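You operate a simulated robot arm through the tools that you are given. There is no shell and no other tool. Be economical: measure what you need, move in short steps, check, and stop when the job is done.

You run a simulated robot arm. Do the job below in one go: nothing can be reset, and whatever is moved stays where it is left.

TASK
Put things in order on the grey cover of the bed. At the end: the white bookend stands on top of the school statement; the beige felt carton stands where the pink toilet roll stood; the orange wiper stands on top of the cream card (marked "DENTIST"); the pink toilet roll stands on top of the blue paper packs; whatever was shut is shut again. Leave all else as you found it, and nothing knocked over.

It is judged by the outcome, as a careful person would: the job done as asked, and still so three seconds after it is handed in. It fails if anything else is knocked over, pushed out of place, dropped, spilled or broken. Lids that push on must go on centred and level and be pressed home; caps that screw on are set level and turned clockwise until they are tight.

THE ROBOT
A 5-joint arm with a two-finger parallel gripper, fixed in place. Base frame: the origin is at the foot of the arm, x ahead of it, y to its left, z up; the work surface is at about z = 0. Units: mm, rad, N and s.
With the tool pointing down near the work surface it reaches from about 260 to 680 mm from the base axis. Its first joint turns from -1.152 to 1.152 rad. The tool tilts only in the upright plane through the base axis and itself; it spins freely about its own axis. Payload 2.9 kg.
The tool frame sits at the grasp point between the pads (the TCP): z along the fingers, y along the line on which they close. The tips reach 30 mm beyond it. The gripper opens to 110 mm. The fingers are 20 mm wide and 10 mm thick; the gripper's body (48 by 112 mm) begins 55 mm behind the TCP.
Orientation is told as [roll, pitch, yaw] about the base's x, y, z axes, in that order, counted from this pose: with the fingers straight down and closing along the base's y, the tool's x points along the base's -x, its y along +y and its z along -z.

THE INTERFACE
- The arm moves only by the tool servo_tool. Its argument "targets" is a list of rows, each an object of numbers (a shift or turn left out is 0, a gripper value left out holds the last): "ax", "ay", "az": the turn, a rotation vector about the base's x, y, z in rad; "dx", "dy", "dz": the shift along the base's x, y, z in mm; "hand": the gripper command, from -1 (shut) to 1 (fully open), values between in proportion. In form: [{"ax": .., "ay": .., "az": .., "dx": .., "dy": .., "dz": .., "hand": ..}, ...]. A call has 1 to 10 rows; each row is the pose to reach, as a shift and turn from the pose commanded when the call began. A row lasts 0.2 s, in which the tool goes at most 50 mm and 0.15 rad; a call with a longer step from one row to the next is refused whole, and so is a gripper value outside its range. Where a pose cannot be reached the arm comes as near as it can. A force on the tool above 40 N (or 10 N above the force at the start of the call, whichever is more), or a blocked arm, ends the call early, and 0.2 s more pass. The fingers move at their own pace (about 108 mm/s each) and stop on an object; they squeeze with about 26 N. The grip force told is the motor's: it shows also when the fingers shut on nothing. Time passes only in rows, and 0.2 s behind the last, so rows that repeat a pose let the fingers close. It gives the time, the measured TCP pose, the force on the tool (base axes), the opening and the grip force at its end, in the units of the frame above (readings bear some noise).
- Cameras (640 x 400 px; columns grow to the right, rows downward): "scene" is fixed at [26.3, -456.6, 606.3]; the picture's right is [0.76, -0.64, 0.00], its down [-0.37, -0.44, -0.81] and it looks along [0.53, 0.62, -0.58] (base axes); focal length 337 px, centre (320, 200). "wrist" rides on the gripper at [72, 17, -103] in the tool frame; the picture's right is [-0.23, 0.97, 0.00], its down [-0.76, -0.18, -0.62] and it looks along [-0.61, -0.14, 0.78] (tool axes); focal length 222 px, centre (320, 200). There is no depth. A picture from a camera that has moved, and an enlarged one, comes with that camera's place and axes in the base frame and with its lens. The place of the scene camera against the robot may be out by one fixed shift of up to 18 mm in any direction.
- grab_frame(camera): a new picture of that camera. The clock stands still meanwhile.
- zoom(camera, box): a new picture of the part [left, top, right, bottom] of that camera's present view, enlarged. The clock stands still meanwhile.
- hand_in(): hands the job in; it is judged then, once.

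Work in short steps. Places have to be worked out from the pictures, the camera data and where the tool is seen: move nearer, look again, correct. Check each grasp and each placing, and mend what went wrong. You have 120 turns and 64 pictures in all, those below and enlarged ones among them. Open the gripper and draw the arm clear of the work before you hand the job in, unless the task says otherwise; then end with one line.

The tools are called after "Call:" by a JSON object that holds its "api" and its "payload". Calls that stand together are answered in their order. servo_tool: Moves the arm, as the interface text tells. Its arguments: {"type":"object","properties":{"targets":{"type":"array"}},"required":["targets"]} The other tools are called the same way: grab_frame (camera) takes a picture; zoom (camera, box) takes an enlarged picture of a part of a camera's view; hand_in () hands the job in.

At the start:

```text
time: 0.0
eef_pos: [331.1, 151.0, 372.1]
tcp_rot: [0.001, 0.001, -0.001]
contact_force: [-0.6, 0.4, 0.1]
width: 110.0
finger_force: 0.0
```

scene: 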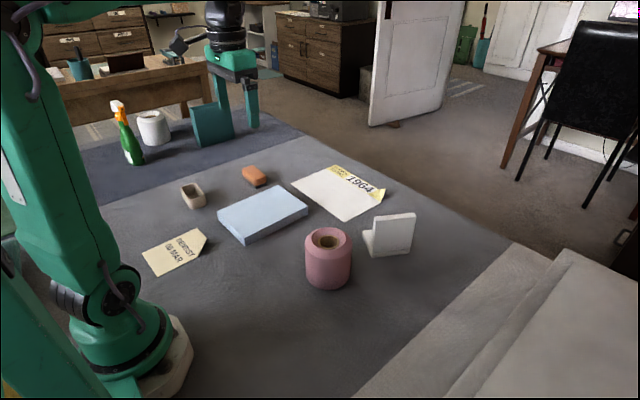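
wrist: 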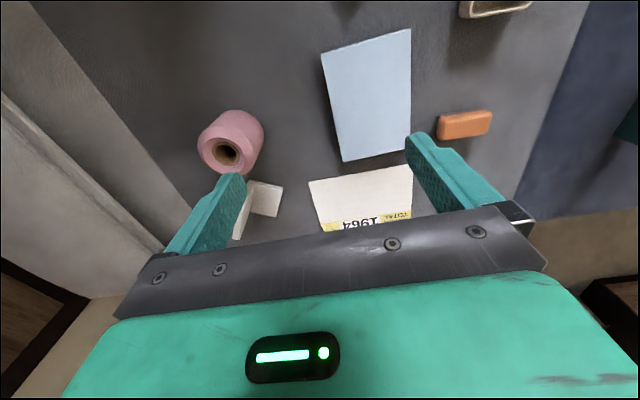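

I start by enlarging the scene to identify the objects and their edges.

Call:
{"api": "zoom", "payload": {"camera": "scene", "box": [130, 150, 290, 280]}}

Call:
{"api": "zoom", "payload": {"camera": "scene", "box": [270, 150, 430, 300]}}

```text
3.08 times, centred on (210, 215) of scene
camera zoom: at [26.3, -456.6, 606.3], right [0.76, -0.64, 0.0], down [-0.37, -0.44, -0.81], along [0.53, 0.62, -0.58], focal length 1038 px, centre (658, 154)
```

zoom: 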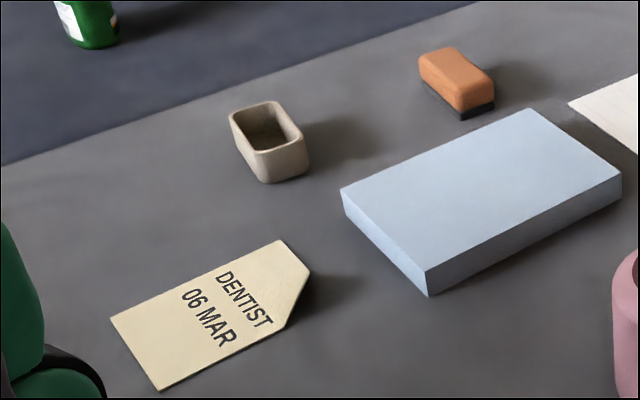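

```text
2.67 times, centred on (350, 225) of scene
camera zoom: at [26.3, -456.6, 606.3], right [0.76, -0.64, 0.0], down [-0.37, -0.44, -0.81], along [0.53, 0.62, -0.58], focal length 900 px, centre (240, 133)
```

zoom: 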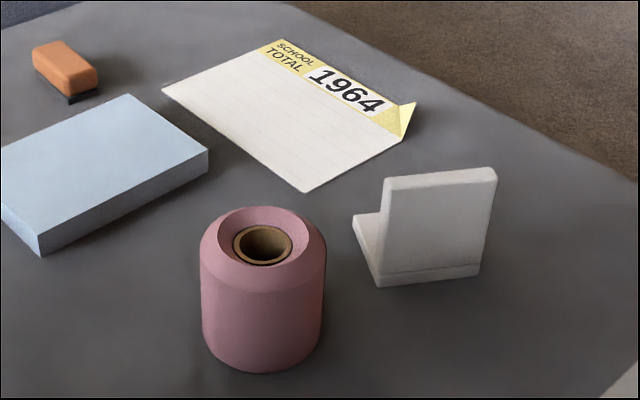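

Estimates from the scene picture (z=0 plane): roll ≈(404,-47), about Ø104 and 97 tall; blue packs x297–505, y154–303, 30 high; carton ≈(281,430); wiper ≈(484,411); card x87–235, y200–305; statement x565–760, y65–322; bookend plate from (520,-81) to (604,-131). I move above the roll for a close look to refine.

Call:
{"api": "servo_tool", "payload": {"targets": [{"dx": 12, "dy": -33, "dz": -20, "hand": 1}, {"dx": 24, "dy": -66, "dz": -40}, {"dx": 36, "dy": -99, "dz": -60}, {"dx": 48, "dy": -132, "dz": -80}, {"dx": 60, "dy": -165, "dz": -100}, {"dx": 73, "dy": -198, "dz": -122}, {"dx": 73, "dy": -198, "dz": -122}]}}

Call:
{"api": "grab_frame", "payload": {"camera": "wrist"}}

Call:
{"api": "grab_frame", "payload": {"camera": "scene"}}

```text
time: 1.6
eef_pos: [403.9, -49.4, 249.9]
tcp_rot: [0.0, 0.0, -0.001]
contact_force: [1.4, 1.3, -0.3]
width: 109.7
finger_force: 0.1
```

```text
59 pictures are left
camera wrist: at [332.0, -30.7, 351.7], right [0.23, 0.97, 0.0], down [0.76, -0.18, 0.62], along [0.61, -0.14, -0.78], focal length 222 px, centre (320, 200)
```

wrist: 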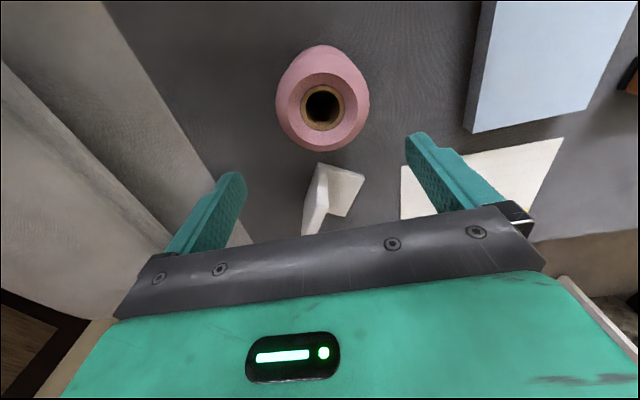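

```text
58 pictures are left
```

scene: 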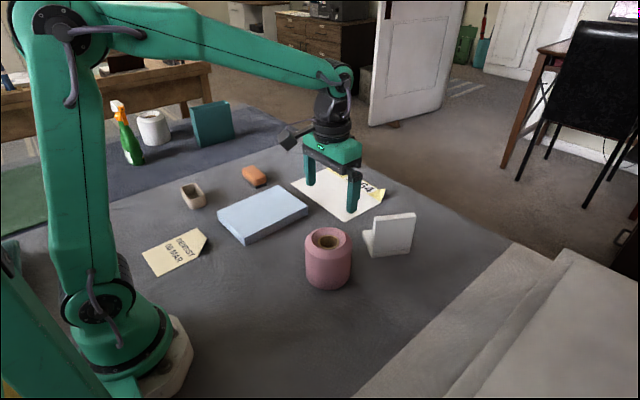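

The roll's hole agrees at about (404,-45). I enlarge to measure its diameter against the 110 mm opening.

Call:
{"api": "zoom", "payload": {"camera": "wrist", "box": [240, 30, 400, 230]}}

```text
2.00 times, centred on (320, 130) of wrist
camera zoom: at [332.0, -30.7, 351.7], right [0.23, 0.97, 0.0], down [0.76, -0.18, 0.62], along [0.61, -0.14, -0.78], focal length 444 px, centre (320, 340)
```

zoom: 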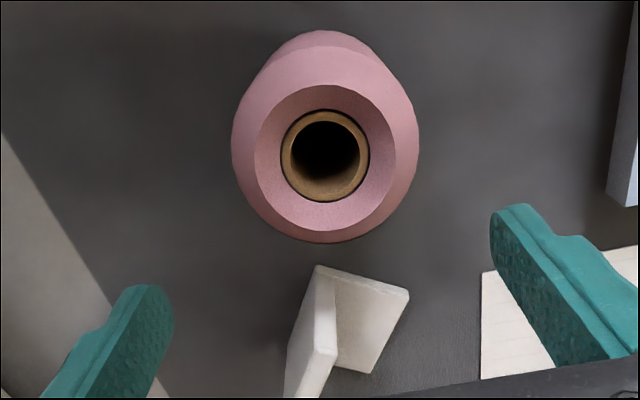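

The roll is about 105 mm across, so it fits with ~2.5 mm to spare on each side. I come down to just above it to check centring before straddling.

Call:
{"api": "servo_tool", "payload": {"targets": [{"dx": 0, "dy": 1, "dz": -40}, {"dx": 0, "dy": 2, "dz": -80}, {"dx": 0, "dy": 2, "dz": -108}, {"dx": 0, "dy": 2, "dz": -108}, {"dx": 0, "dy": 2, "dz": -108}]}}

Call:
{"api": "grab_frame", "payload": {"camera": "wrist"}}

Call:
{"api": "zoom", "payload": {"camera": "scene", "box": [250, 140, 410, 300]}}

```text
time: 2.8
eef_pos: [403.6, -44.8, 141.3]
tcp_rot: [0.0, 0.0, 0.0]
contact_force: [0.3, 0.7, -0.6]
width: 110.0
finger_force: 0.1
```

```text
56 pictures are left
camera wrist: at [331.4, -28.0, 244.3], right [0.23, 0.97, 0.0], down [0.76, -0.18, 0.62], along [0.61, -0.14, -0.78], focal length 222 px, centre (320, 200)
```

wrist: 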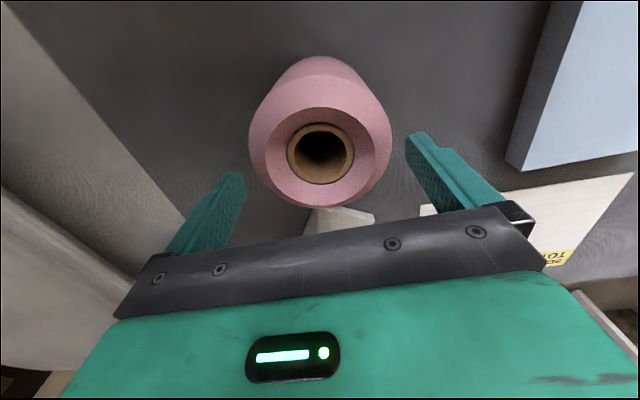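

```text
2.50 times, centred on (330, 220) of scene
camera zoom: at [26.3, -456.6, 606.3], right [0.76, -0.64, 0.0], down [-0.37, -0.44, -0.81], along [0.53, 0.62, -0.58], focal length 844 px, centre (295, 150)
```

zoom: 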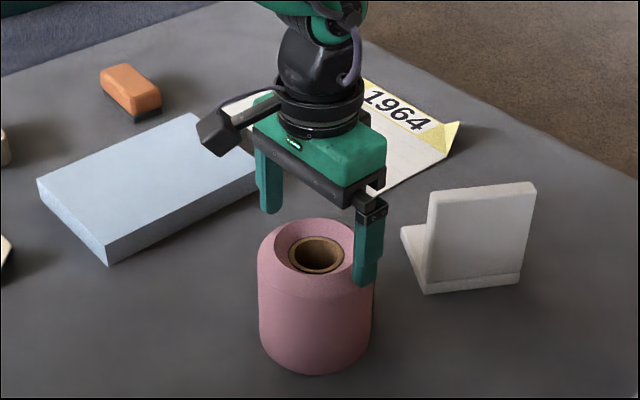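

Two rays put the hole top at (405,-45), z≈95; the TCP is at (403.6,-44.8). I lower around it in small steps.

Call:
{"api": "servo_tool", "payload": {"targets": [{"dx": 1, "dz": -20}, {"dx": 1, "dz": -40}, {"dx": 1, "dz": -60}, {"dx": 1, "dz": -78}, {"dx": 1, "dz": -78}]}}

Call:
{"api": "zoom", "payload": {"camera": "scene", "box": [250, 140, 410, 300]}}

```text
time: 4.0
eef_pos: [404.8, -45.9, 62.8]
tcp_rot: [-0.002, -0.001, 0.0]
contact_force: [0.2, -0.3, -0.1]
width: 110.2
finger_force: 0.1
```

```text
2.50 times, centred on (330, 220) of scene
camera zoom: at [26.3, -456.6, 606.3], right [0.76, -0.64, 0.0], down [-0.37, -0.44, -0.81], along [0.53, 0.62, -0.58], focal length 844 px, centre (295, 150)
```

zoom: 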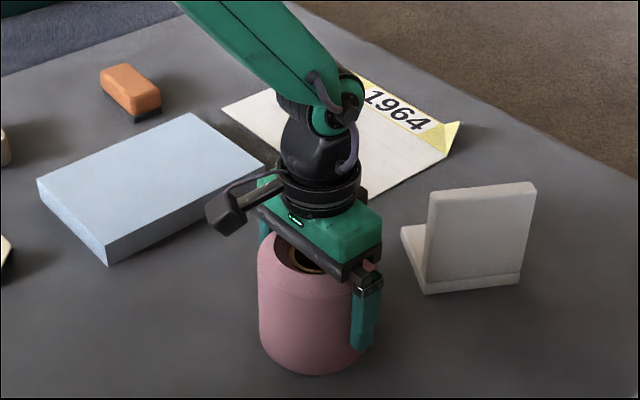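

No contact on the way down and the roll hasn't moved. I close on it.

Call:
{"api": "servo_tool", "payload": {"targets": [{"dz": 0, "hand": 0.85}, {"dz": 0, "hand": 0.6}, {"dz": 0, "hand": 0.6}]}}

```text
time: 4.8
eef_pos: [405.4, -45.8, 64.3]
tcp_rot: [0.0, 0.001, 0.001]
contact_force: [0.2, -0.2, 0.8]
width: 100.5
finger_force: 26.5
```

Gripped at 100.5 mm width, 26 N. I lift it straight up and check.

Call:
{"api": "servo_tool", "payload": {"targets": [{"dz": 15}, {"dz": 40}, {"dz": 80}, {"dz": 80}]}}

Call:
{"api": "grab_frame", "payload": {"camera": "scene"}}

```text
time: 5.8
eef_pos: [405.0, -45.0, 145.3]
tcp_rot: [-0.001, -0.001, 0.0]
contact_force: [0.2, 0.8, -1.1]
width: 100.5
finger_force: 25.5
```

```text
53 pictures are left
```

scene: 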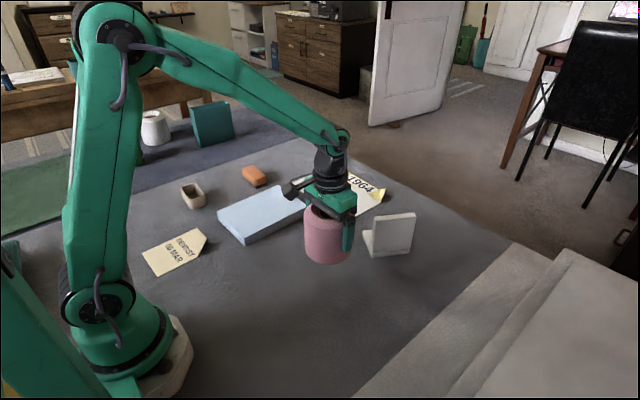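

The roll hangs level in the grip. I carry it over the blue packs' centre, about (402,229).

Call:
{"api": "servo_tool", "payload": {"targets": [{"dy": 45}, {"dy": 90}, {"dy": 135}, {"dx": -2, "dy": 180}, {"dx": -3, "dy": 225}, {"dx": -3, "dy": 274}, {"dx": -3, "dy": 274}, {"dx": -3, "dy": 274}]}}

Call:
{"api": "grab_frame", "payload": {"camera": "scene"}}

Call:
{"api": "grab_frame", "payload": {"camera": "wrist"}}

```text
time: 7.6
eef_pos: [402.5, 231.2, 145.1]
tcp_rot: [0.0, 0.0, 0.001]
contact_force: [0.3, 0.0, -1.2]
width: 100.5
finger_force: 25.6
```

```text
52 pictures are left
```

scene: 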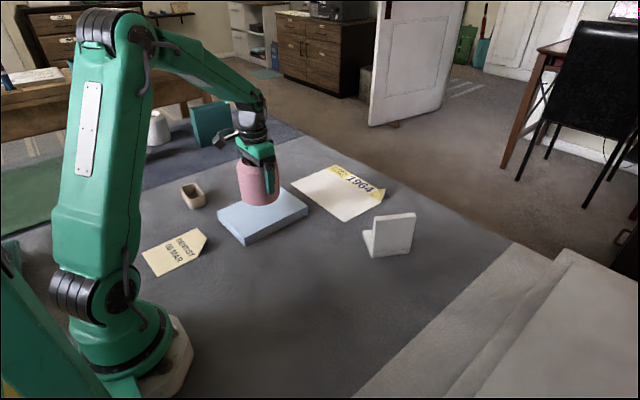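

```text
51 pictures are left
camera wrist: at [329.6, 247.2, 246.2], right [0.23, 0.97, 0.0], down [0.76, -0.18, 0.62], along [0.61, -0.14, -0.78], focal length 222 px, centre (320, 200)
```

wrist: 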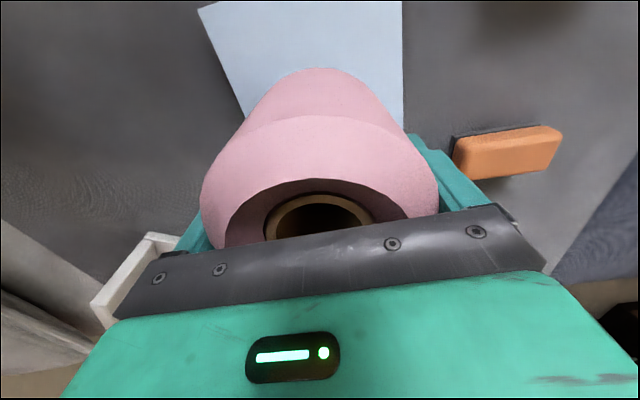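

Wrist view puts the packs at y≈160–307, so y=231 is well centred. I lower to just over the packs' top, then feel for contact.

Call:
{"api": "servo_tool", "payload": {"targets": [{"dz": -20}, {"dz": -38}, {"dz": -42}, {"dz": -45}, {"dz": -48}, {"dz": -50}, {"dz": -50}]}}

Call:
{"api": "zoom", "payload": {"camera": "scene", "box": [190, 140, 330, 260]}}

```text
time: 9.2
eef_pos: [401.0, 229.9, 94.3]
tcp_rot: [0.0, -0.001, 0.001]
contact_force: [0.0, -0.6, -1.9]
width: 100.5
finger_force: 25.7
```

```text
3.33 times, centred on (260, 200) of scene
camera zoom: at [26.3, -456.6, 606.3], right [0.76, -0.64, 0.0], down [-0.37, -0.44, -0.81], along [0.53, 0.62, -0.58], focal length 1125 px, centre (520, 200)
```

zoom: 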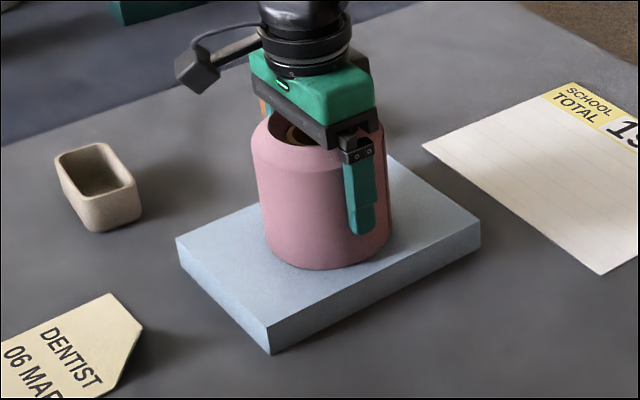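

It is almost down, with no contact force yet. I feel downward in tiny steps.

Call:
{"api": "servo_tool", "payload": {"targets": [{"dz": -1}, {"dz": -2}, {"dz": -3}, {"dz": -3}]}}

```text
time: 10.2
eef_pos: [403.1, 229.0, 92.9]
tcp_rot: [0.002, -0.003, -0.001]
contact_force: [-4.8, -1.5, 22.8]
width: 100.6
finger_force: 25.9
```

Contact is made (23 N up). I ease off a little, then open.

Call:
{"api": "servo_tool", "payload": {"targets": [{"dz": 1.5}, {"dz": 1.5}, {"dz": 1.5, "hand": 1}, {"dz": 1.5, "hand": 1}]}}

Call:
{"api": "zoom", "payload": {"camera": "scene", "box": [190, 140, 330, 260]}}

```text
time: 11.2
eef_pos: [403.1, 229.1, 92.7]
tcp_rot: [0.001, -0.001, 0.001]
contact_force: [-0.6, -0.3, 0.5]
width: 110.1
finger_force: 0.0
```

```text
3.33 times, centred on (260, 200) of scene
camera zoom: at [26.3, -456.6, 606.3], right [0.76, -0.64, 0.0], down [-0.37, -0.44, -0.81], along [0.53, 0.62, -0.58], focal length 1125 px, centre (520, 200)
```

zoom: 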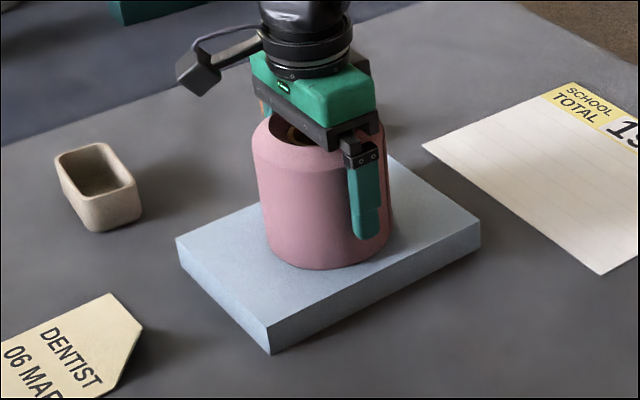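

Released and standing squarely. I rise clear and go on to above the carton near (281,430).

Call:
{"api": "servo_tool", "payload": {"targets": [{"dz": 30}, {"dz": 70}, {"dz": 115}, {"dx": -20, "dy": 40, "dz": 120}, {"dx": -45, "dy": 80, "dz": 120}, {"dx": -70, "dy": 120, "dz": 120}, {"dx": -95, "dy": 160, "dz": 120}, {"dx": -120, "dy": 201, "dz": 110}, {"dx": -120, "dy": 201, "dz": 100}, {"dx": -120, "dy": 201, "dz": 100}]}}

Call:
{"api": "grab_frame", "payload": {"camera": "wrist"}}

Call:
{"api": "grab_frame", "payload": {"camera": "scene"}}

```text
time: 13.4
eef_pos: [282.7, 430.7, 193.7]
tcp_rot: [-0.001, -0.001, 0.001]
contact_force: [0.1, 0.3, -0.2]
width: 109.8
finger_force: 0.1
```

```text
48 pictures are left
camera wrist: at [210.9, 447.6, 295.1], right [0.23, 0.97, 0.0], down [0.76, -0.18, 0.62], along [0.61, -0.14, -0.78], focal length 222 px, centre (320, 200)
```

wrist: 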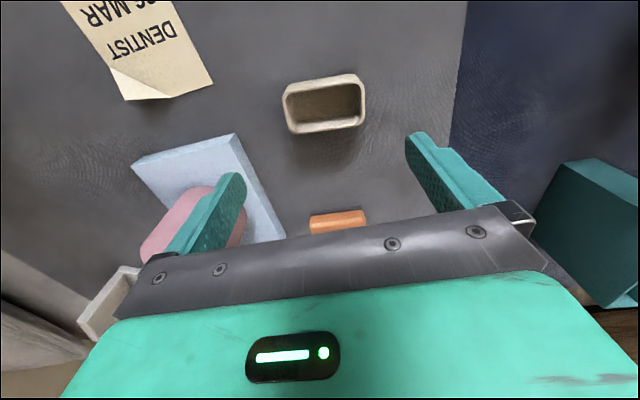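

```text
47 pictures are left
```

scene: 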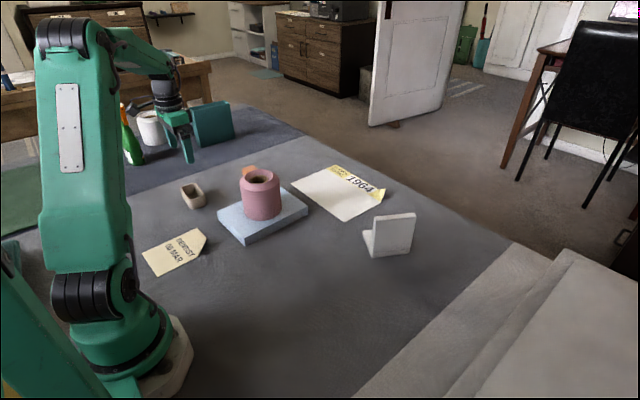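

The carton rim is about 82 mm long along y, centred near (282,434). I shift +3 in y and come down around it, tips to about 6 mm above the cover.

Call:
{"api": "servo_tool", "payload": {"targets": [{"dy": 3, "dz": -40}, {"dy": 3, "dz": -80}, {"dy": 3, "dz": -100}, {"dy": 3, "dz": -100}]}}

Call:
{"api": "grab_frame", "payload": {"camera": "wrist"}}

```text
time: 14.4
eef_pos: [281.7, 433.4, 92.4]
tcp_rot: [-0.001, -0.001, -0.001]
contact_force: [-0.9, 0.7, -0.6]
width: 110.3
finger_force: 0.0
```

```text
46 pictures are left
camera wrist: at [210.3, 450.2, 195.2], right [0.23, 0.97, 0.0], down [0.76, -0.18, 0.62], along [0.61, -0.14, -0.78], focal length 222 px, centre (320, 200)
```

wrist: 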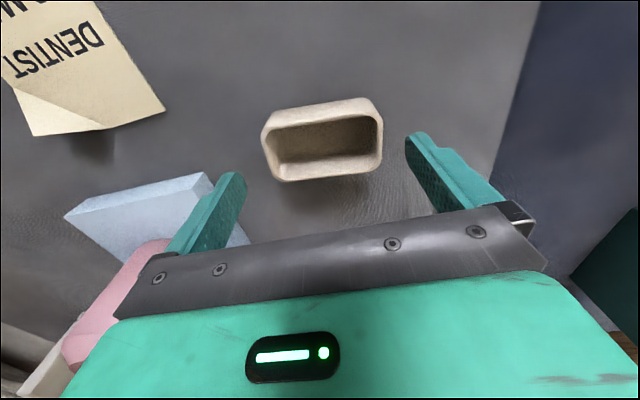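

Refined: carton rim centre ≈(280,436), rim z≈45. I go down with a small correction and close gently.

Call:
{"api": "servo_tool", "payload": {"targets": [{"dx": -1, "dy": 2, "dz": -30}, {"dx": -1, "dy": 2, "dz": -57}, {"dx": -1, "dy": 2, "dz": -57}, {"dx": -1, "dy": 2, "dz": -57, "hand": 0.6}, {"dx": -1, "dy": 2, "dz": -57, "hand": 0.3}, {"dx": -1, "dy": 2, "dz": -57, "hand": 0.3}]}}

Call:
{"api": "zoom", "payload": {"camera": "scene", "box": [130, 120, 290, 250]}}

```text
time: 15.8
eef_pos: [281.9, 435.1, 35.1]
tcp_rot: [0.0, 0.001, 0.0]
contact_force: [0.1, 0.3, -0.6]
width: 90.8
finger_force: 25.4
```

```text
3.08 times, centred on (210, 185) of scene
camera zoom: at [26.3, -456.6, 606.3], right [0.76, -0.64, 0.0], down [-0.37, -0.44, -0.81], along [0.53, 0.62, -0.58], focal length 1038 px, centre (658, 246)
```

zoom: 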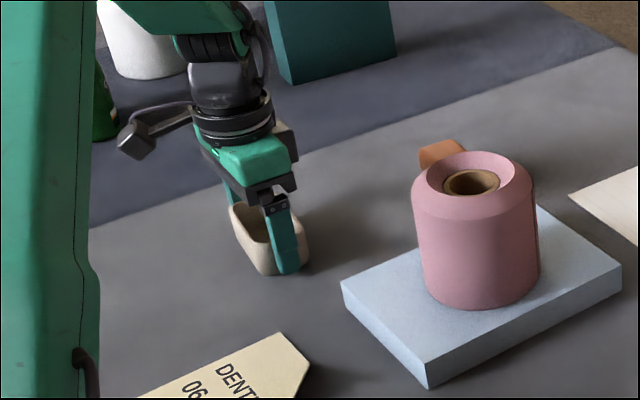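

Gripped at 90.8 mm. I lift high enough to clear the roll (z 125) and start across.

Call:
{"api": "servo_tool", "payload": {"targets": [{"dz": 25}, {"dz": 70}, {"dz": 115}, {"dz": 155}, {"dx": 10, "dy": -45, "dz": 155}, {"dx": 20, "dy": -90, "dz": 155}, {"dx": 20, "dy": -90, "dz": 155}]}}

Call:
{"api": "grab_frame", "payload": {"camera": "scene"}}

```text
time: 17.4
eef_pos: [302.1, 346.0, 191.4]
tcp_rot: [0.001, -0.001, 0.0]
contact_force: [-0.7, 1.2, -0.9]
width: 90.5
finger_force: 25.9
```

```text
44 pictures are left
```

scene: 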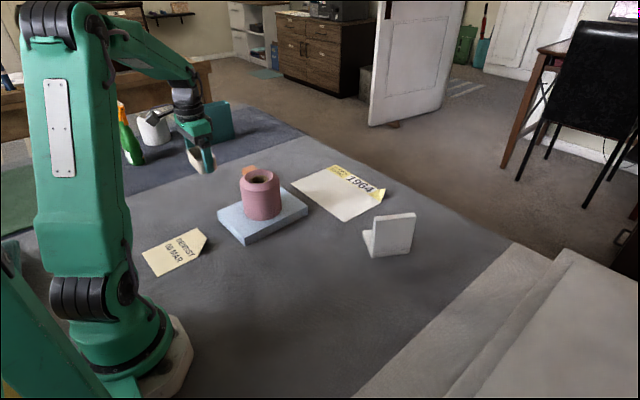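

The carton is carried safely. I continue to above the roll's old place (405,-45.5).

Call:
{"api": "servo_tool", "payload": {"targets": [{"dx": 11, "dy": -44}, {"dx": 22, "dy": -88}, {"dx": 33, "dy": -132}, {"dx": 44, "dy": -176}, {"dx": 55, "dy": -220}, {"dx": 66, "dy": -264}, {"dx": 80, "dy": -308}, {"dx": 92, "dy": -352}, {"dx": 103, "dy": -391}, {"dx": 103, "dy": -391}]}}

```text
time: 19.6
eef_pos: [403.4, -45.0, 191.8]
tcp_rot: [0.001, 0.0, 0.0]
contact_force: [-0.3, 0.2, -0.6]
width: 90.5
finger_force: 26.3
```

Over the spot. I lower nearly to grasp height, then feel for the cover.

Call:
{"api": "servo_tool", "payload": {"targets": [{"dx": 1, "dz": -45}, {"dx": 1, "dz": -90}, {"dx": 1, "dz": -130}, {"dx": 1, "dz": -148}, {"dx": 1, "dz": -152}, {"dx": 1, "dz": -154}, {"dx": 1, "dz": -155}, {"dx": 1, "dz": -156}, {"dx": 1, "dz": -156}]}}

Call:
{"api": "zoom", "payload": {"camera": "scene", "box": [250, 160, 410, 300]}}

```text
time: 21.6
eef_pos: [406.4, -45.3, 34.3]
tcp_rot: [-0.001, -0.001, 0.001]
contact_force: [-6.1, 1.1, 17.0]
width: 90.2
finger_force: 25.8
```

```text
2.86 times, centred on (330, 230) of scene
camera zoom: at [26.2, -456.6, 606.3], right [0.76, -0.64, 0.0], down [-0.37, -0.44, -0.81], along [0.53, 0.62, -0.58], focal length 964 px, centre (291, 114)
```

zoom: 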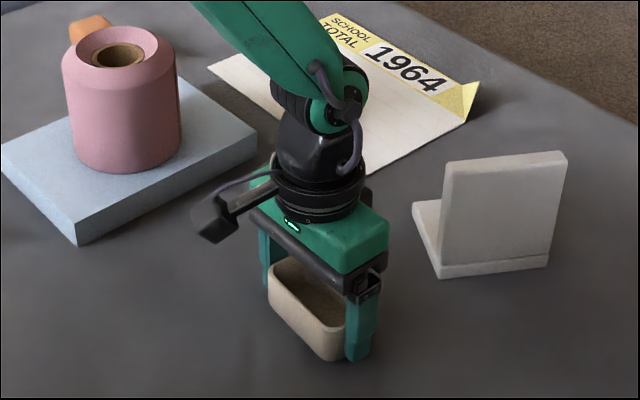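

Touching down with 17 N. I ease up 1 mm, open, and rise.

Call:
{"api": "servo_tool", "payload": {"targets": [{"dz": 1}, {"dz": 1, "hand": 0.9}, {"dz": 1, "hand": 1}, {"dz": 30}, {"dz": 80}, {"dz": 130}, {"dz": 170}, {"dz": 170}]}}

Call:
{"api": "grab_frame", "payload": {"camera": "wrist"}}

Call:
{"api": "grab_frame", "payload": {"camera": "scene"}}

```text
time: 23.4
eef_pos: [406.7, -46.4, 204.4]
tcp_rot: [0.0, -0.001, 0.0]
contact_force: [0.0, -0.5, 0.2]
width: 110.3
finger_force: 0.0
```

```text
42 pictures are left
camera wrist: at [333.9, -28.9, 307.5], right [0.23, 0.97, 0.0], down [0.76, -0.18, 0.62], along [0.61, -0.14, -0.78], focal length 222 px, centre (320, 200)
```

wrist: 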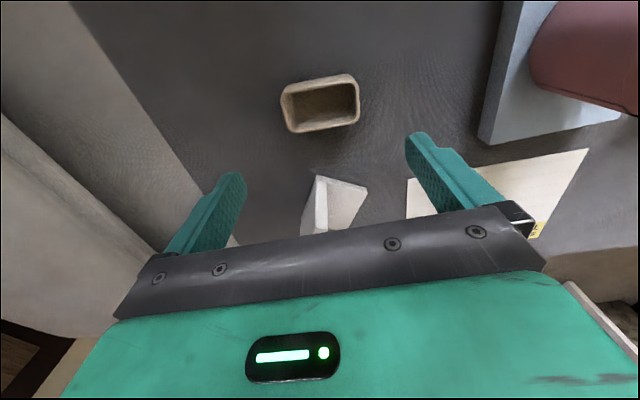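

```text
41 pictures are left
```

scene: 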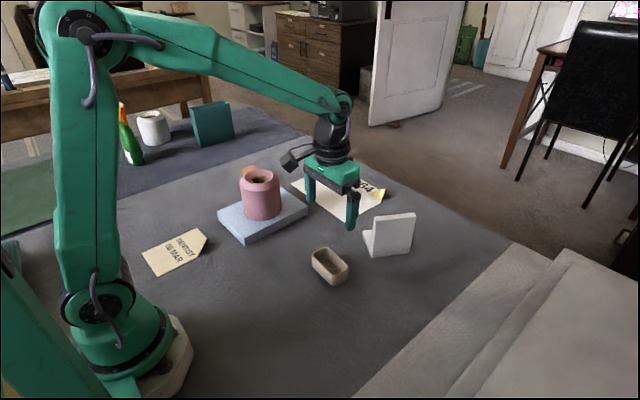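

The carton stands where the roll was (~(405,-45)). Next the bookend: I move above it, turning the tool about -0.5 rad so the fingers will close across its upright plate.

Call:
{"api": "servo_tool", "payload": {"targets": [{"dx": 30, "dy": -10, "dz": 20, "az": -0.13}, {"dx": 60, "dy": -20, "dz": 40, "az": -0.26}, {"dx": 95, "dy": -32, "dz": 50, "az": -0.39}, {"dx": 135, "dy": -45, "dz": 50, "az": -0.52}, {"dx": 148, "dy": -49, "dz": 50, "az": -0.52}, {"dx": 148, "dy": -49, "dz": 50, "az": -0.52}]}}

Call:
{"api": "grab_frame", "payload": {"camera": "wrist"}}

```text
time: 24.8
eef_pos: [553.9, -93.3, 253.7]
tcp_rot: [0.001, -0.001, -0.522]
contact_force: [0.1, 0.1, -0.2]
width: 109.9
finger_force: 0.1
```

```text
40 pictures are left
camera wrist: at [499.5, -43.7, 356.9], right [0.68, 0.73, 0.0], down [0.57, -0.53, 0.62], along [0.46, -0.42, -0.78], focal length 222 px, centre (320, 200)
```

wrist: 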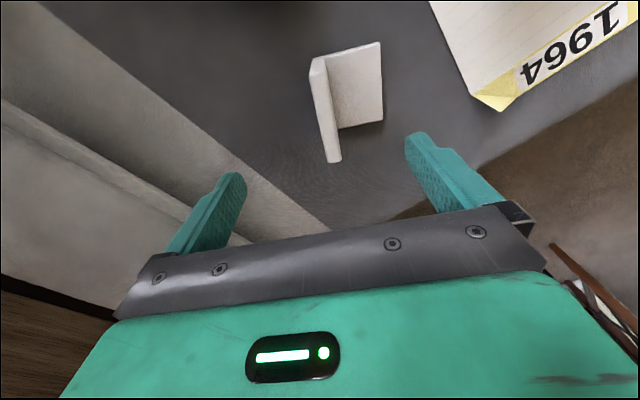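

Call:
{"api": "zoom", "payload": {"camera": "wrist", "box": [260, 20, 440, 180]}}

```text
2.50 times, centred on (350, 100) of wrist
camera zoom: at [499.5, -43.7, 356.9], right [0.68, 0.73, 0.0], down [0.57, -0.53, 0.62], along [0.46, -0.42, -0.78], focal length 555 px, centre (245, 450)
```

zoom: 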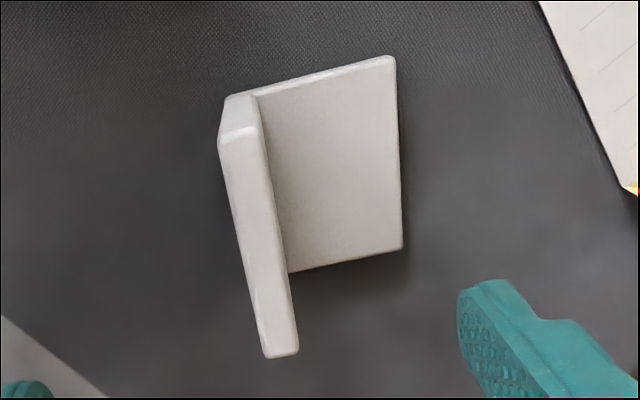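

Rays give the bookend's plate centre ≈(568,-96), running at -30°, 14 mm thick, ~115 tall; base reaches 80 mm to its +n side. I align over the plate and descend part-way to recheck.

Call:
{"api": "servo_tool", "payload": {"targets": [{"dx": 14, "dy": -1, "dz": -30, "az": -0.005}, {"dx": 14, "dy": -1, "dz": -60, "az": -0.005}, {"dx": 14, "dy": -1, "dz": -95, "az": -0.005}, {"dx": 14, "dy": -1, "dz": -95, "az": -0.005}]}}

Call:
{"api": "grab_frame", "payload": {"camera": "wrist"}}

Call:
{"api": "zoom", "payload": {"camera": "scene", "box": [310, 130, 470, 270]}}

```text
time: 25.8
eef_pos: [568.5, -95.6, 159.2]
tcp_rot: [0.001, 0.0, -0.526]
contact_force: [0.2, 0.2, -0.3]
width: 110.1
finger_force: 0.1
```

```text
38 pictures are left
camera wrist: at [513.6, -44.3, 261.5], right [0.69, 0.73, 0.0], down [0.57, -0.54, 0.62], along [0.45, -0.43, -0.78], focal length 222 px, centre (320, 200)
```

wrist: 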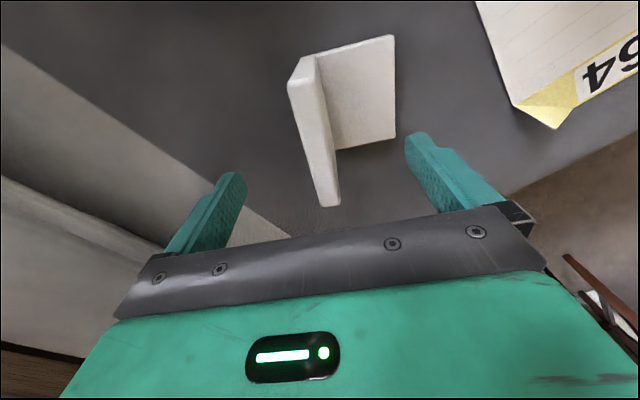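

```text
2.86 times, centred on (390, 200) of scene
camera zoom: at [26.3, -456.6, 606.3], right [0.76, -0.64, 0.0], down [-0.37, -0.44, -0.81], along [0.53, 0.62, -0.58], focal length 964 px, centre (120, 200)
```

zoom: 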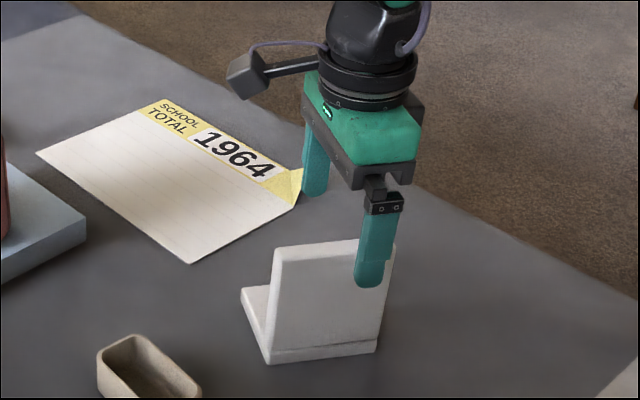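

Plate centre refined to ≈(566.5,-97); I shift slightly and lower to TCP z≈75, keeping the hand open.

Call:
{"api": "servo_tool", "payload": {"targets": [{"dx": -1.2, "dy": -2.2, "dz": -30}, {"dx": -1.2, "dy": -2.2, "dz": -60}, {"dx": -1.2, "dy": -2.2, "dz": -84}, {"dx": -1.2, "dy": -2.2, "dz": -84, "hand": 0.0}, {"dx": -1.2, "dy": -2.2, "dz": -84, "hand": -0.4}, {"dx": -1.2, "dy": -2.2, "dz": -84, "hand": -0.4}]}}

Call:
{"api": "zoom", "payload": {"camera": "scene", "box": [310, 130, 470, 270]}}

Call:
{"api": "grab_frame", "payload": {"camera": "wrist"}}

```text
time: 27.2
eef_pos: [565.7, -99.1, 75.9]
tcp_rot: [0.001, 0.001, -0.524]
contact_force: [0.5, 0.8, 0.0]
width: 33.2
finger_force: 0.0
```

```text
2.86 times, centred on (390, 200) of scene
camera zoom: at [26.3, -456.6, 606.3], right [0.76, -0.64, 0.0], down [-0.37, -0.44, -0.81], along [0.53, 0.62, -0.58], focal length 964 px, centre (120, 200)
```

zoom: 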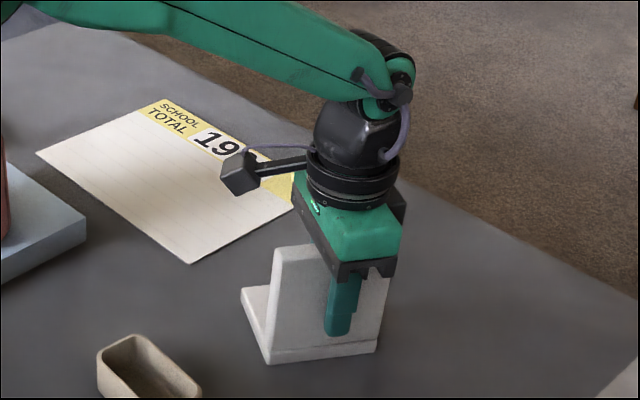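

```text
35 pictures are left
camera wrist: at [512.2, -46.7, 177.9], right [0.69, 0.73, 0.0], down [0.57, -0.54, 0.62], along [0.45, -0.43, -0.78], focal length 222 px, centre (320, 200)
```

wrist: 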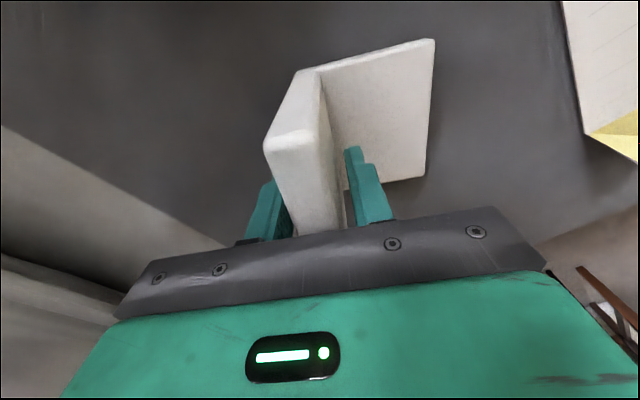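

The plate lies between the fingers with 33 mm opening, untouched. I close fully.

Call:
{"api": "servo_tool", "payload": {"targets": [{"hand": -0.7}, {"hand": -1}, {"hand": -1}]}}

```text
time: 28.0
eef_pos: [566.8, -96.9, 75.9]
tcp_rot: [-0.002, 0.001, -0.526]
contact_force: [0.6, 1.3, 1.5]
width: 18.1
finger_force: 26.5
```

Gripped at 18 mm. I lift to check weight and tilt.

Call:
{"api": "servo_tool", "payload": {"targets": [{"dz": 10}, {"dz": 30}, {"dz": 55}, {"dz": 55}]}}

Call:
{"api": "zoom", "payload": {"camera": "scene", "box": [310, 110, 470, 270]}}

```text
time: 29.0
eef_pos: [564.6, -97.4, 131.7]
tcp_rot: [-0.001, 0.0, -0.526]
contact_force: [0.0, 0.3, -4.9]
width: 18.3
finger_force: 26.2
```

```text
2.50 times, centred on (390, 190) of scene
camera zoom: at [26.4, -456.6, 606.3], right [0.76, -0.64, 0.0], down [-0.37, -0.44, -0.81], along [0.53, 0.62, -0.58], focal length 844 px, centre (145, 225)
```

zoom: 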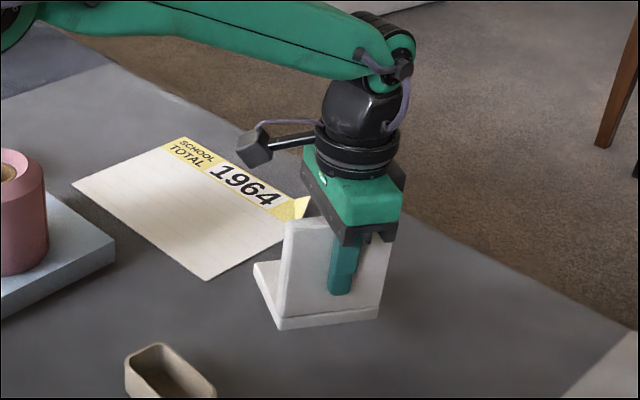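

Held level, ~0.5 kg. I carry it to over the statement, aiming the plate at about (630,150).

Call:
{"api": "servo_tool", "payload": {"targets": [{"dx": 10, "dy": 41}, {"dx": 18, "dy": 82}, {"dx": 26, "dy": 123}, {"dx": 34, "dy": 164}, {"dx": 45, "dy": 206}, {"dx": 64, "dy": 247}, {"dx": 64, "dy": 247}, {"dx": 64, "dy": 247}]}}

Call:
{"api": "grab_frame", "payload": {"camera": "wrist"}}

Call:
{"api": "zoom", "payload": {"camera": "scene", "box": [270, 80, 430, 240]}}

```text
time: 30.8
eef_pos: [631.2, 150.4, 130.2]
tcp_rot: [0.0, 0.002, -0.526]
contact_force: [0.1, 0.6, -4.4]
width: 18.0
finger_force: 26.0
```

```text
33 pictures are left
camera wrist: at [575.8, 200.8, 233.1], right [0.69, 0.73, 0.0], down [0.57, -0.54, 0.62], along [0.45, -0.43, -0.78], focal length 222 px, centre (320, 200)
```

wrist: 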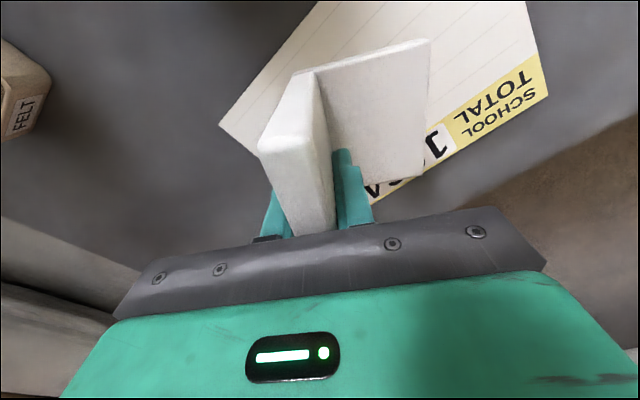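

```text
2.50 times, centred on (350, 160) of scene
camera zoom: at [26.4, -456.5, 606.3], right [0.76, -0.64, 0.0], down [-0.37, -0.44, -0.81], along [0.53, 0.62, -0.58], focal length 844 px, centre (245, 300)
```

zoom: 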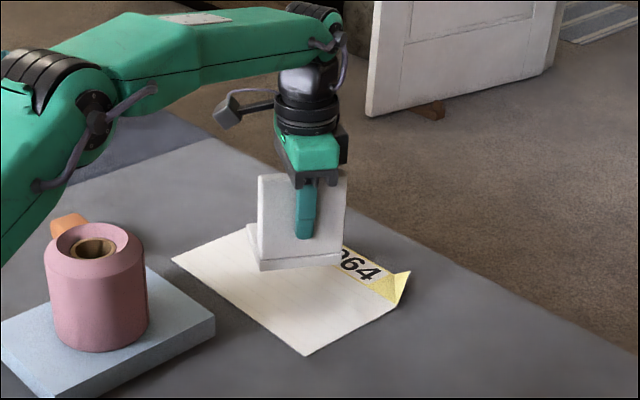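

Statement spans x≈564–765, y≈65–325, so the footprint (x 578–710, y 118–245) sits well inside and clear of the curled corner. I lower and feel for contact.

Call:
{"api": "servo_tool", "payload": {"targets": [{"dz": -25}, {"dz": -45}, {"dz": -50}, {"dz": -53}, {"dz": -54}, {"dz": -55}, {"dz": -56}, {"dz": -56}]}}

Call:
{"api": "zoom", "payload": {"camera": "scene", "box": [270, 80, 430, 240]}}

```text
time: 32.6
eef_pos: [630.9, 150.7, 78.1]
tcp_rot: [0.002, -0.005, -0.525]
contact_force: [-0.5, -0.6, 20.0]
width: 17.1
finger_force: 26.0
```

```text
2.50 times, centred on (350, 160) of scene
camera zoom: at [26.2, -456.6, 606.3], right [0.76, -0.64, 0.0], down [-0.37, -0.44, -0.81], along [0.53, 0.62, -0.58], focal length 844 px, centre (245, 300)
```

zoom: 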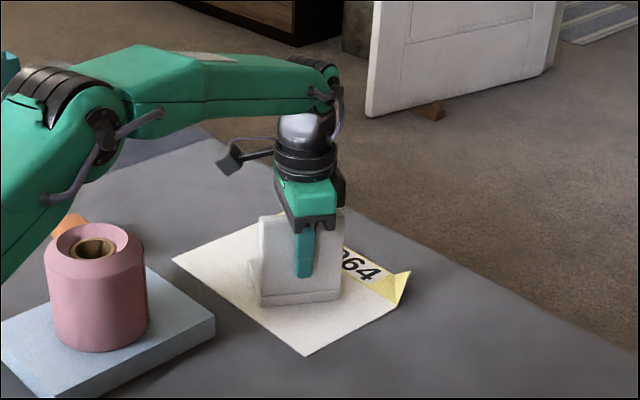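

Down on the statement with contact. I ease off, open moderately and rise.

Call:
{"api": "servo_tool", "payload": {"targets": [{"dz": 1.5}, {"dz": 1.5, "hand": -0.4}, {"dz": 1.5, "hand": 0.1}, {"dz": 1.5, "hand": 0.1}, {"dz": 40, "hand": 0.1}, {"dz": 85, "hand": 0.1}, {"dz": 120, "hand": 0.1}, {"dz": 120}]}}

Call:
{"api": "grab_frame", "payload": {"camera": "scene"}}

```text
time: 34.4
eef_pos: [629.7, 147.8, 195.3]
tcp_rot: [0.0, -0.001, -0.525]
contact_force: [-0.5, -0.1, -0.1]
width: 60.4
finger_force: 0.1
```

```text
30 pictures are left
```

scene: 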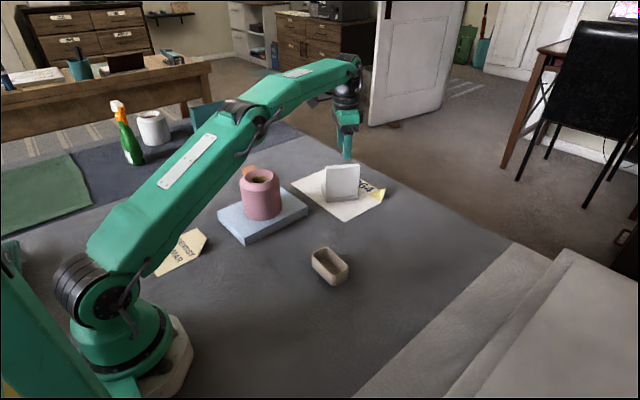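

Bookend stands on the statement. Next the wiper near (485,416): I travel over it, turning to yaw -1.57 so the fingers close across its short side.

Call:
{"api": "servo_tool", "payload": {"targets": [{"dx": -20, "dy": 38, "dz": 10, "az": -0.145}, {"dx": -41, "dy": 76, "dz": 10, "az": -0.29}, {"dx": -62, "dy": 114, "dz": 10, "az": -0.435}, {"dx": -83, "dy": 152, "dz": 10, "az": -0.58}, {"dx": -104, "dy": 190, "dz": 10, "az": -0.725}, {"dx": -125, "dy": 228, "dz": 10, "az": -0.87}, {"dx": -145, "dy": 266, "dz": 10, "az": -1.015}, {"dx": -145, "dy": 266, "dz": 10, "az": -1.045}, {"dx": -145, "dy": 266, "dz": 10, "az": -1.045, "hand": 1}]}}

Call:
{"api": "grab_frame", "payload": {"camera": "wrist"}}

```text
time: 36.4
eef_pos: [485.2, 415.3, 203.8]
tcp_rot: [0.0, -0.001, -1.571]
contact_force: [-0.3, 0.6, 0.4]
width: 110.0
finger_force: 0.0
```

```text
29 pictures are left
camera wrist: at [501.8, 487.5, 307.2], right [0.97, -0.23, 0.0], down [-0.18, -0.76, 0.62], along [-0.14, -0.61, -0.78], focal length 222 px, centre (320, 200)
```

wrist: 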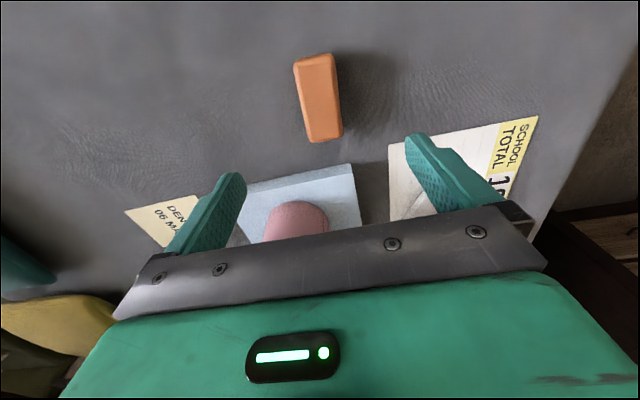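

Wiper centre ≈(485,418), long axis ~3° off y, about 40 wide. I align and descend, then close.

Call:
{"api": "servo_tool", "payload": {"targets": [{"dy": 2, "dz": -40, "az": -0.05}, {"dy": 2, "dz": -80, "az": -0.05}, {"dy": 2, "dz": -110, "az": -0.05}, {"dy": 2, "dz": -110, "az": -0.05}]}}

Call:
{"api": "grab_frame", "payload": {"camera": "wrist"}}

```text
time: 37.4
eef_pos: [484.9, 417.8, 93.6]
tcp_rot: [0.001, 0.002, -1.618]
contact_force: [0.4, 0.5, -0.3]
width: 109.9
finger_force: 0.0
```

```text
28 pictures are left
camera wrist: at [505.7, 488.8, 197.1], right [0.96, -0.28, 0.0], down [-0.22, -0.75, 0.62], along [-0.17, -0.6, -0.78], focal length 222 px, centre (320, 200)
```

wrist: 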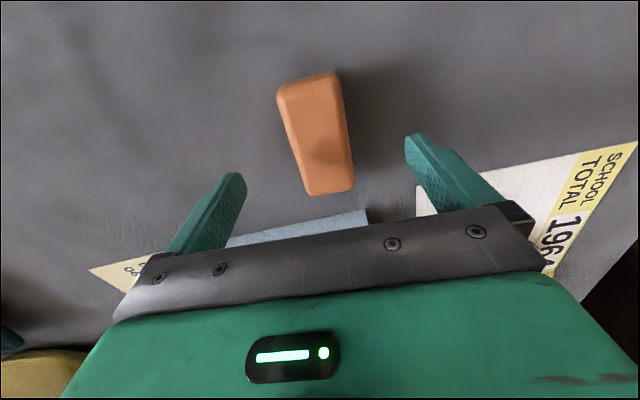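

Centre now ≈(487,420), axis 4.4° off y. I make small corrections, lower and close.

Call:
{"api": "servo_tool", "payload": {"targets": [{"dx": 2, "dy": 2, "dz": -30, "az": -0.025}, {"dx": 2, "dy": 2, "dz": -57, "az": -0.025}, {"dx": 2, "dy": 2, "dz": -57, "az": -0.025, "hand": 0}, {"dx": 2, "dy": 2, "dz": -57, "az": -0.025, "hand": -0.4}, {"dx": 2, "dy": 2, "dz": -57, "az": -0.025, "hand": -0.6}, {"dx": 2, "dy": 2, "dz": -57, "az": -0.025, "hand": -0.6}]}}

Call:
{"api": "grab_frame", "payload": {"camera": "wrist"}}

```text
time: 38.8
eef_pos: [487.1, 419.2, 38.3]
tcp_rot: [-0.001, -0.001, -1.645]
contact_force: [0.0, -0.1, 0.6]
width: 45.4
finger_force: 26.1
```

```text
27 pictures are left
camera wrist: at [509.8, 490.2, 140.1], right [0.95, -0.3, 0.0], down [-0.23, -0.75, 0.62], along [-0.19, -0.59, -0.78], focal length 222 px, centre (320, 200)
```

wrist: 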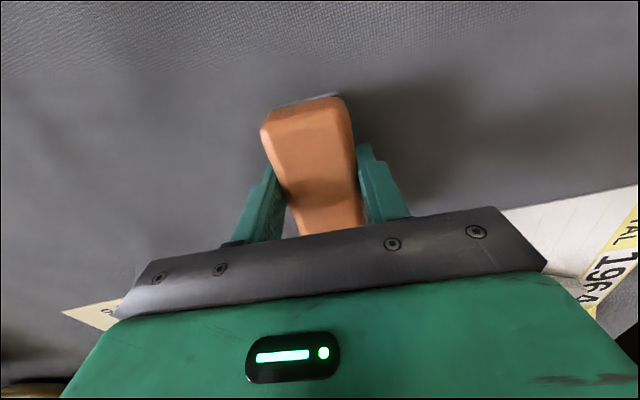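

Gripped at 45 mm. I lift and begin the carry toward the card, turning back.

Call:
{"api": "servo_tool", "payload": {"targets": [{"dz": 25}, {"dz": 70}, {"dz": 110}, {"dz": 130}, {"dx": -30, "dy": 0, "dz": 130, "az": 0.14}, {"dx": -65, "dy": -10, "dz": 130, "az": 0.28}, {"dx": -105, "dy": -20, "dz": 130, "az": 0.42}, {"dx": -145, "dy": -35, "dz": 130, "az": 0.56}, {"dx": -180, "dy": -50, "dz": 130, "az": 0.7}, {"dx": -180, "dy": -50, "dz": 130, "az": 0.7}]}}

Call:
{"api": "grab_frame", "payload": {"camera": "scene"}}

```text
time: 41.0
eef_pos: [306.8, 371.2, 167.7]
tcp_rot: [0.003, 0.001, -0.943]
contact_force: [0.0, -0.3, -1.5]
width: 45.0
finger_force: 26.3
```

```text
26 pictures are left
```

scene: 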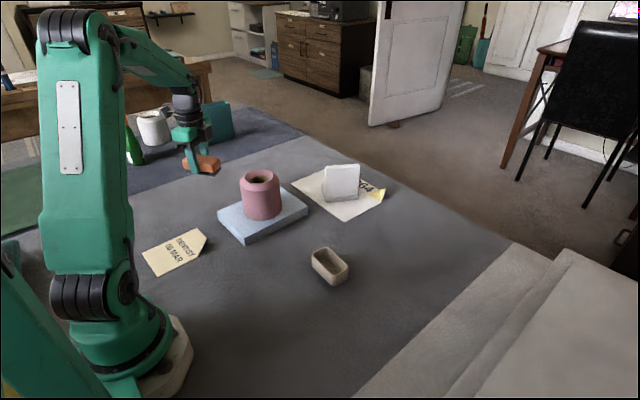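

Carrying well. I continue to above the card (~(155,262)) at yaw 0 and look.

Call:
{"api": "servo_tool", "payload": {"targets": [{"dx": -20, "dy": -14, "az": 0.14}, {"dx": -42, "dy": -30, "az": 0.28}, {"dx": -64, "dy": -46, "az": 0.42}, {"dx": -86, "dy": -62, "az": 0.56}, {"dx": -108, "dy": -78, "az": 0.7}, {"dx": -130, "dy": -94, "az": 0.84}, {"dx": -152, "dy": -109, "az": 0.943}, {"dx": -152, "dy": -109, "az": 0.943}, {"dx": -152, "dy": -109, "az": 0.943}]}}

Call:
{"api": "grab_frame", "payload": {"camera": "wrist"}}

Call:
{"api": "grab_frame", "payload": {"camera": "scene"}}

```text
time: 43.0
eef_pos: [155.3, 260.8, 167.6]
tcp_rot: [-0.001, 0.0, 0.0]
contact_force: [0.0, 0.7, -1.0]
width: 45.4
finger_force: 25.5
```

```text
25 pictures are left
camera wrist: at [82.8, 277.7, 270.3], right [0.23, 0.97, 0.0], down [0.76, -0.18, 0.62], along [0.61, -0.14, -0.78], focal length 222 px, centre (320, 200)
```

wrist: 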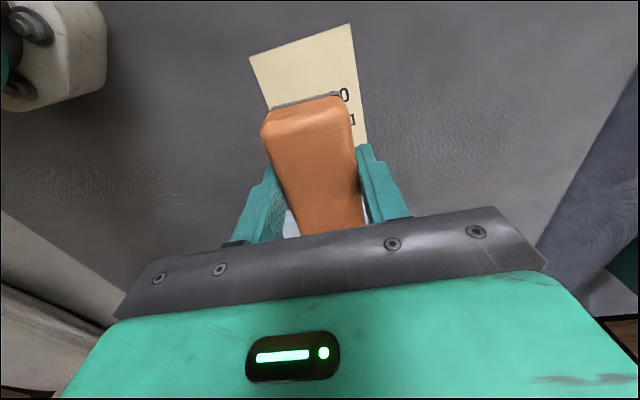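

```text
24 pictures are left
```

scene: 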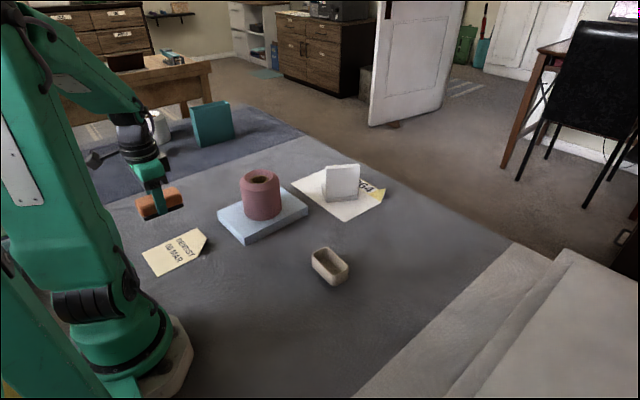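

Card spans x≈92–237, y≈201–308 with its curled corner at high x/low y. I aim the wiper at (148,255), fully on the flat part, and lower in steps.

Call:
{"api": "servo_tool", "payload": {"targets": [{"dx": -4, "dy": -3, "dz": -10}, {"dx": -7, "dy": -6, "dz": -45}, {"dx": -7, "dy": -6, "dz": -80}, {"dx": -7, "dy": -6, "dz": -105}, {"dx": -7, "dy": -6, "dz": -105}]}}

Call:
{"api": "zoom", "payload": {"camera": "scene", "box": [100, 170, 260, 290]}}

Call:
{"api": "grab_frame", "payload": {"camera": "wrist"}}

```text
time: 44.2
eef_pos: [148.6, 255.1, 62.8]
tcp_rot: [0.0, 0.0, -0.002]
contact_force: [0.4, 0.3, -0.5]
width: 45.2
finger_force: 25.7
```

```text
3.33 times, centred on (180, 230) of scene
camera zoom: at [26.3, -456.6, 606.3], right [0.76, -0.64, 0.0], down [-0.37, -0.44, -0.81], along [0.53, 0.62, -0.58], focal length 1125 px, centre (787, 100)
```

zoom: 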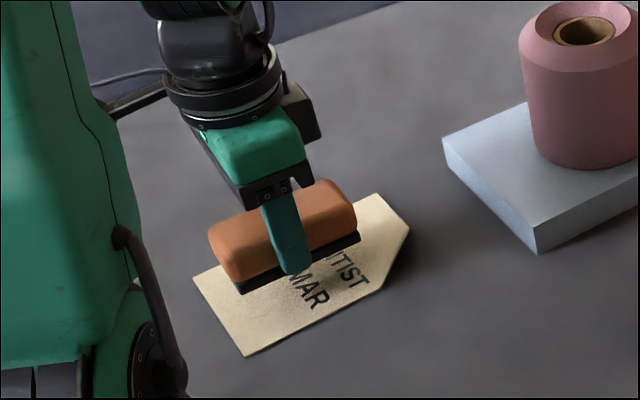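

```text
22 pictures are left
camera wrist: at [76.1, 271.7, 164.8], right [0.23, 0.97, 0.0], down [0.76, -0.18, 0.62], along [0.61, -0.14, -0.78], focal length 222 px, centre (320, 200)
```

wrist: 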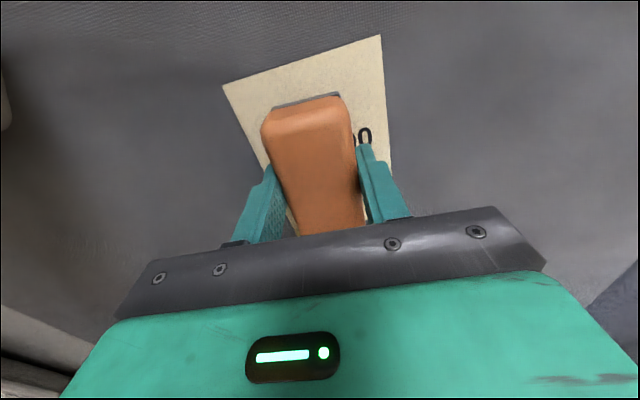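

Well positioned over the card. I lower the last 25 mm, feeling for contact.

Call:
{"api": "servo_tool", "payload": {"targets": [{"dz": -12}, {"dz": -19}, {"dz": -22}, {"dz": -23.5}, {"dz": -25}, {"dz": -26}, {"dz": -26}]}}

Call:
{"api": "zoom", "payload": {"camera": "scene", "box": [100, 170, 260, 290]}}

```text
time: 45.8
eef_pos: [149.0, 255.2, 36.3]
tcp_rot: [0.002, -0.002, -0.002]
contact_force: [0.9, 0.7, 19.1]
width: 45.3
finger_force: 26.0
```

```text
3.33 times, centred on (180, 230) of scene
camera zoom: at [26.3, -456.6, 606.3], right [0.76, -0.64, 0.0], down [-0.37, -0.44, -0.81], along [0.53, 0.62, -0.58], focal length 1125 px, centre (787, 100)
```

zoom: 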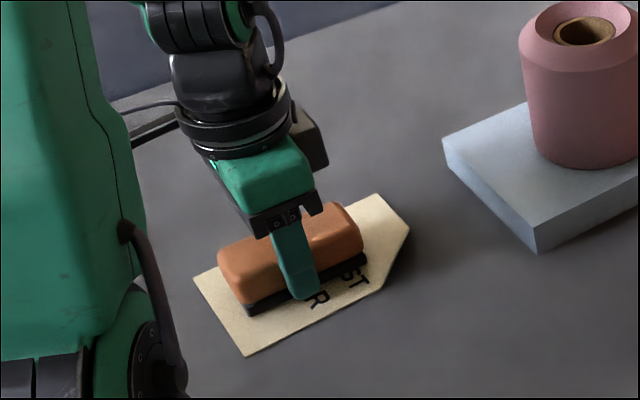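

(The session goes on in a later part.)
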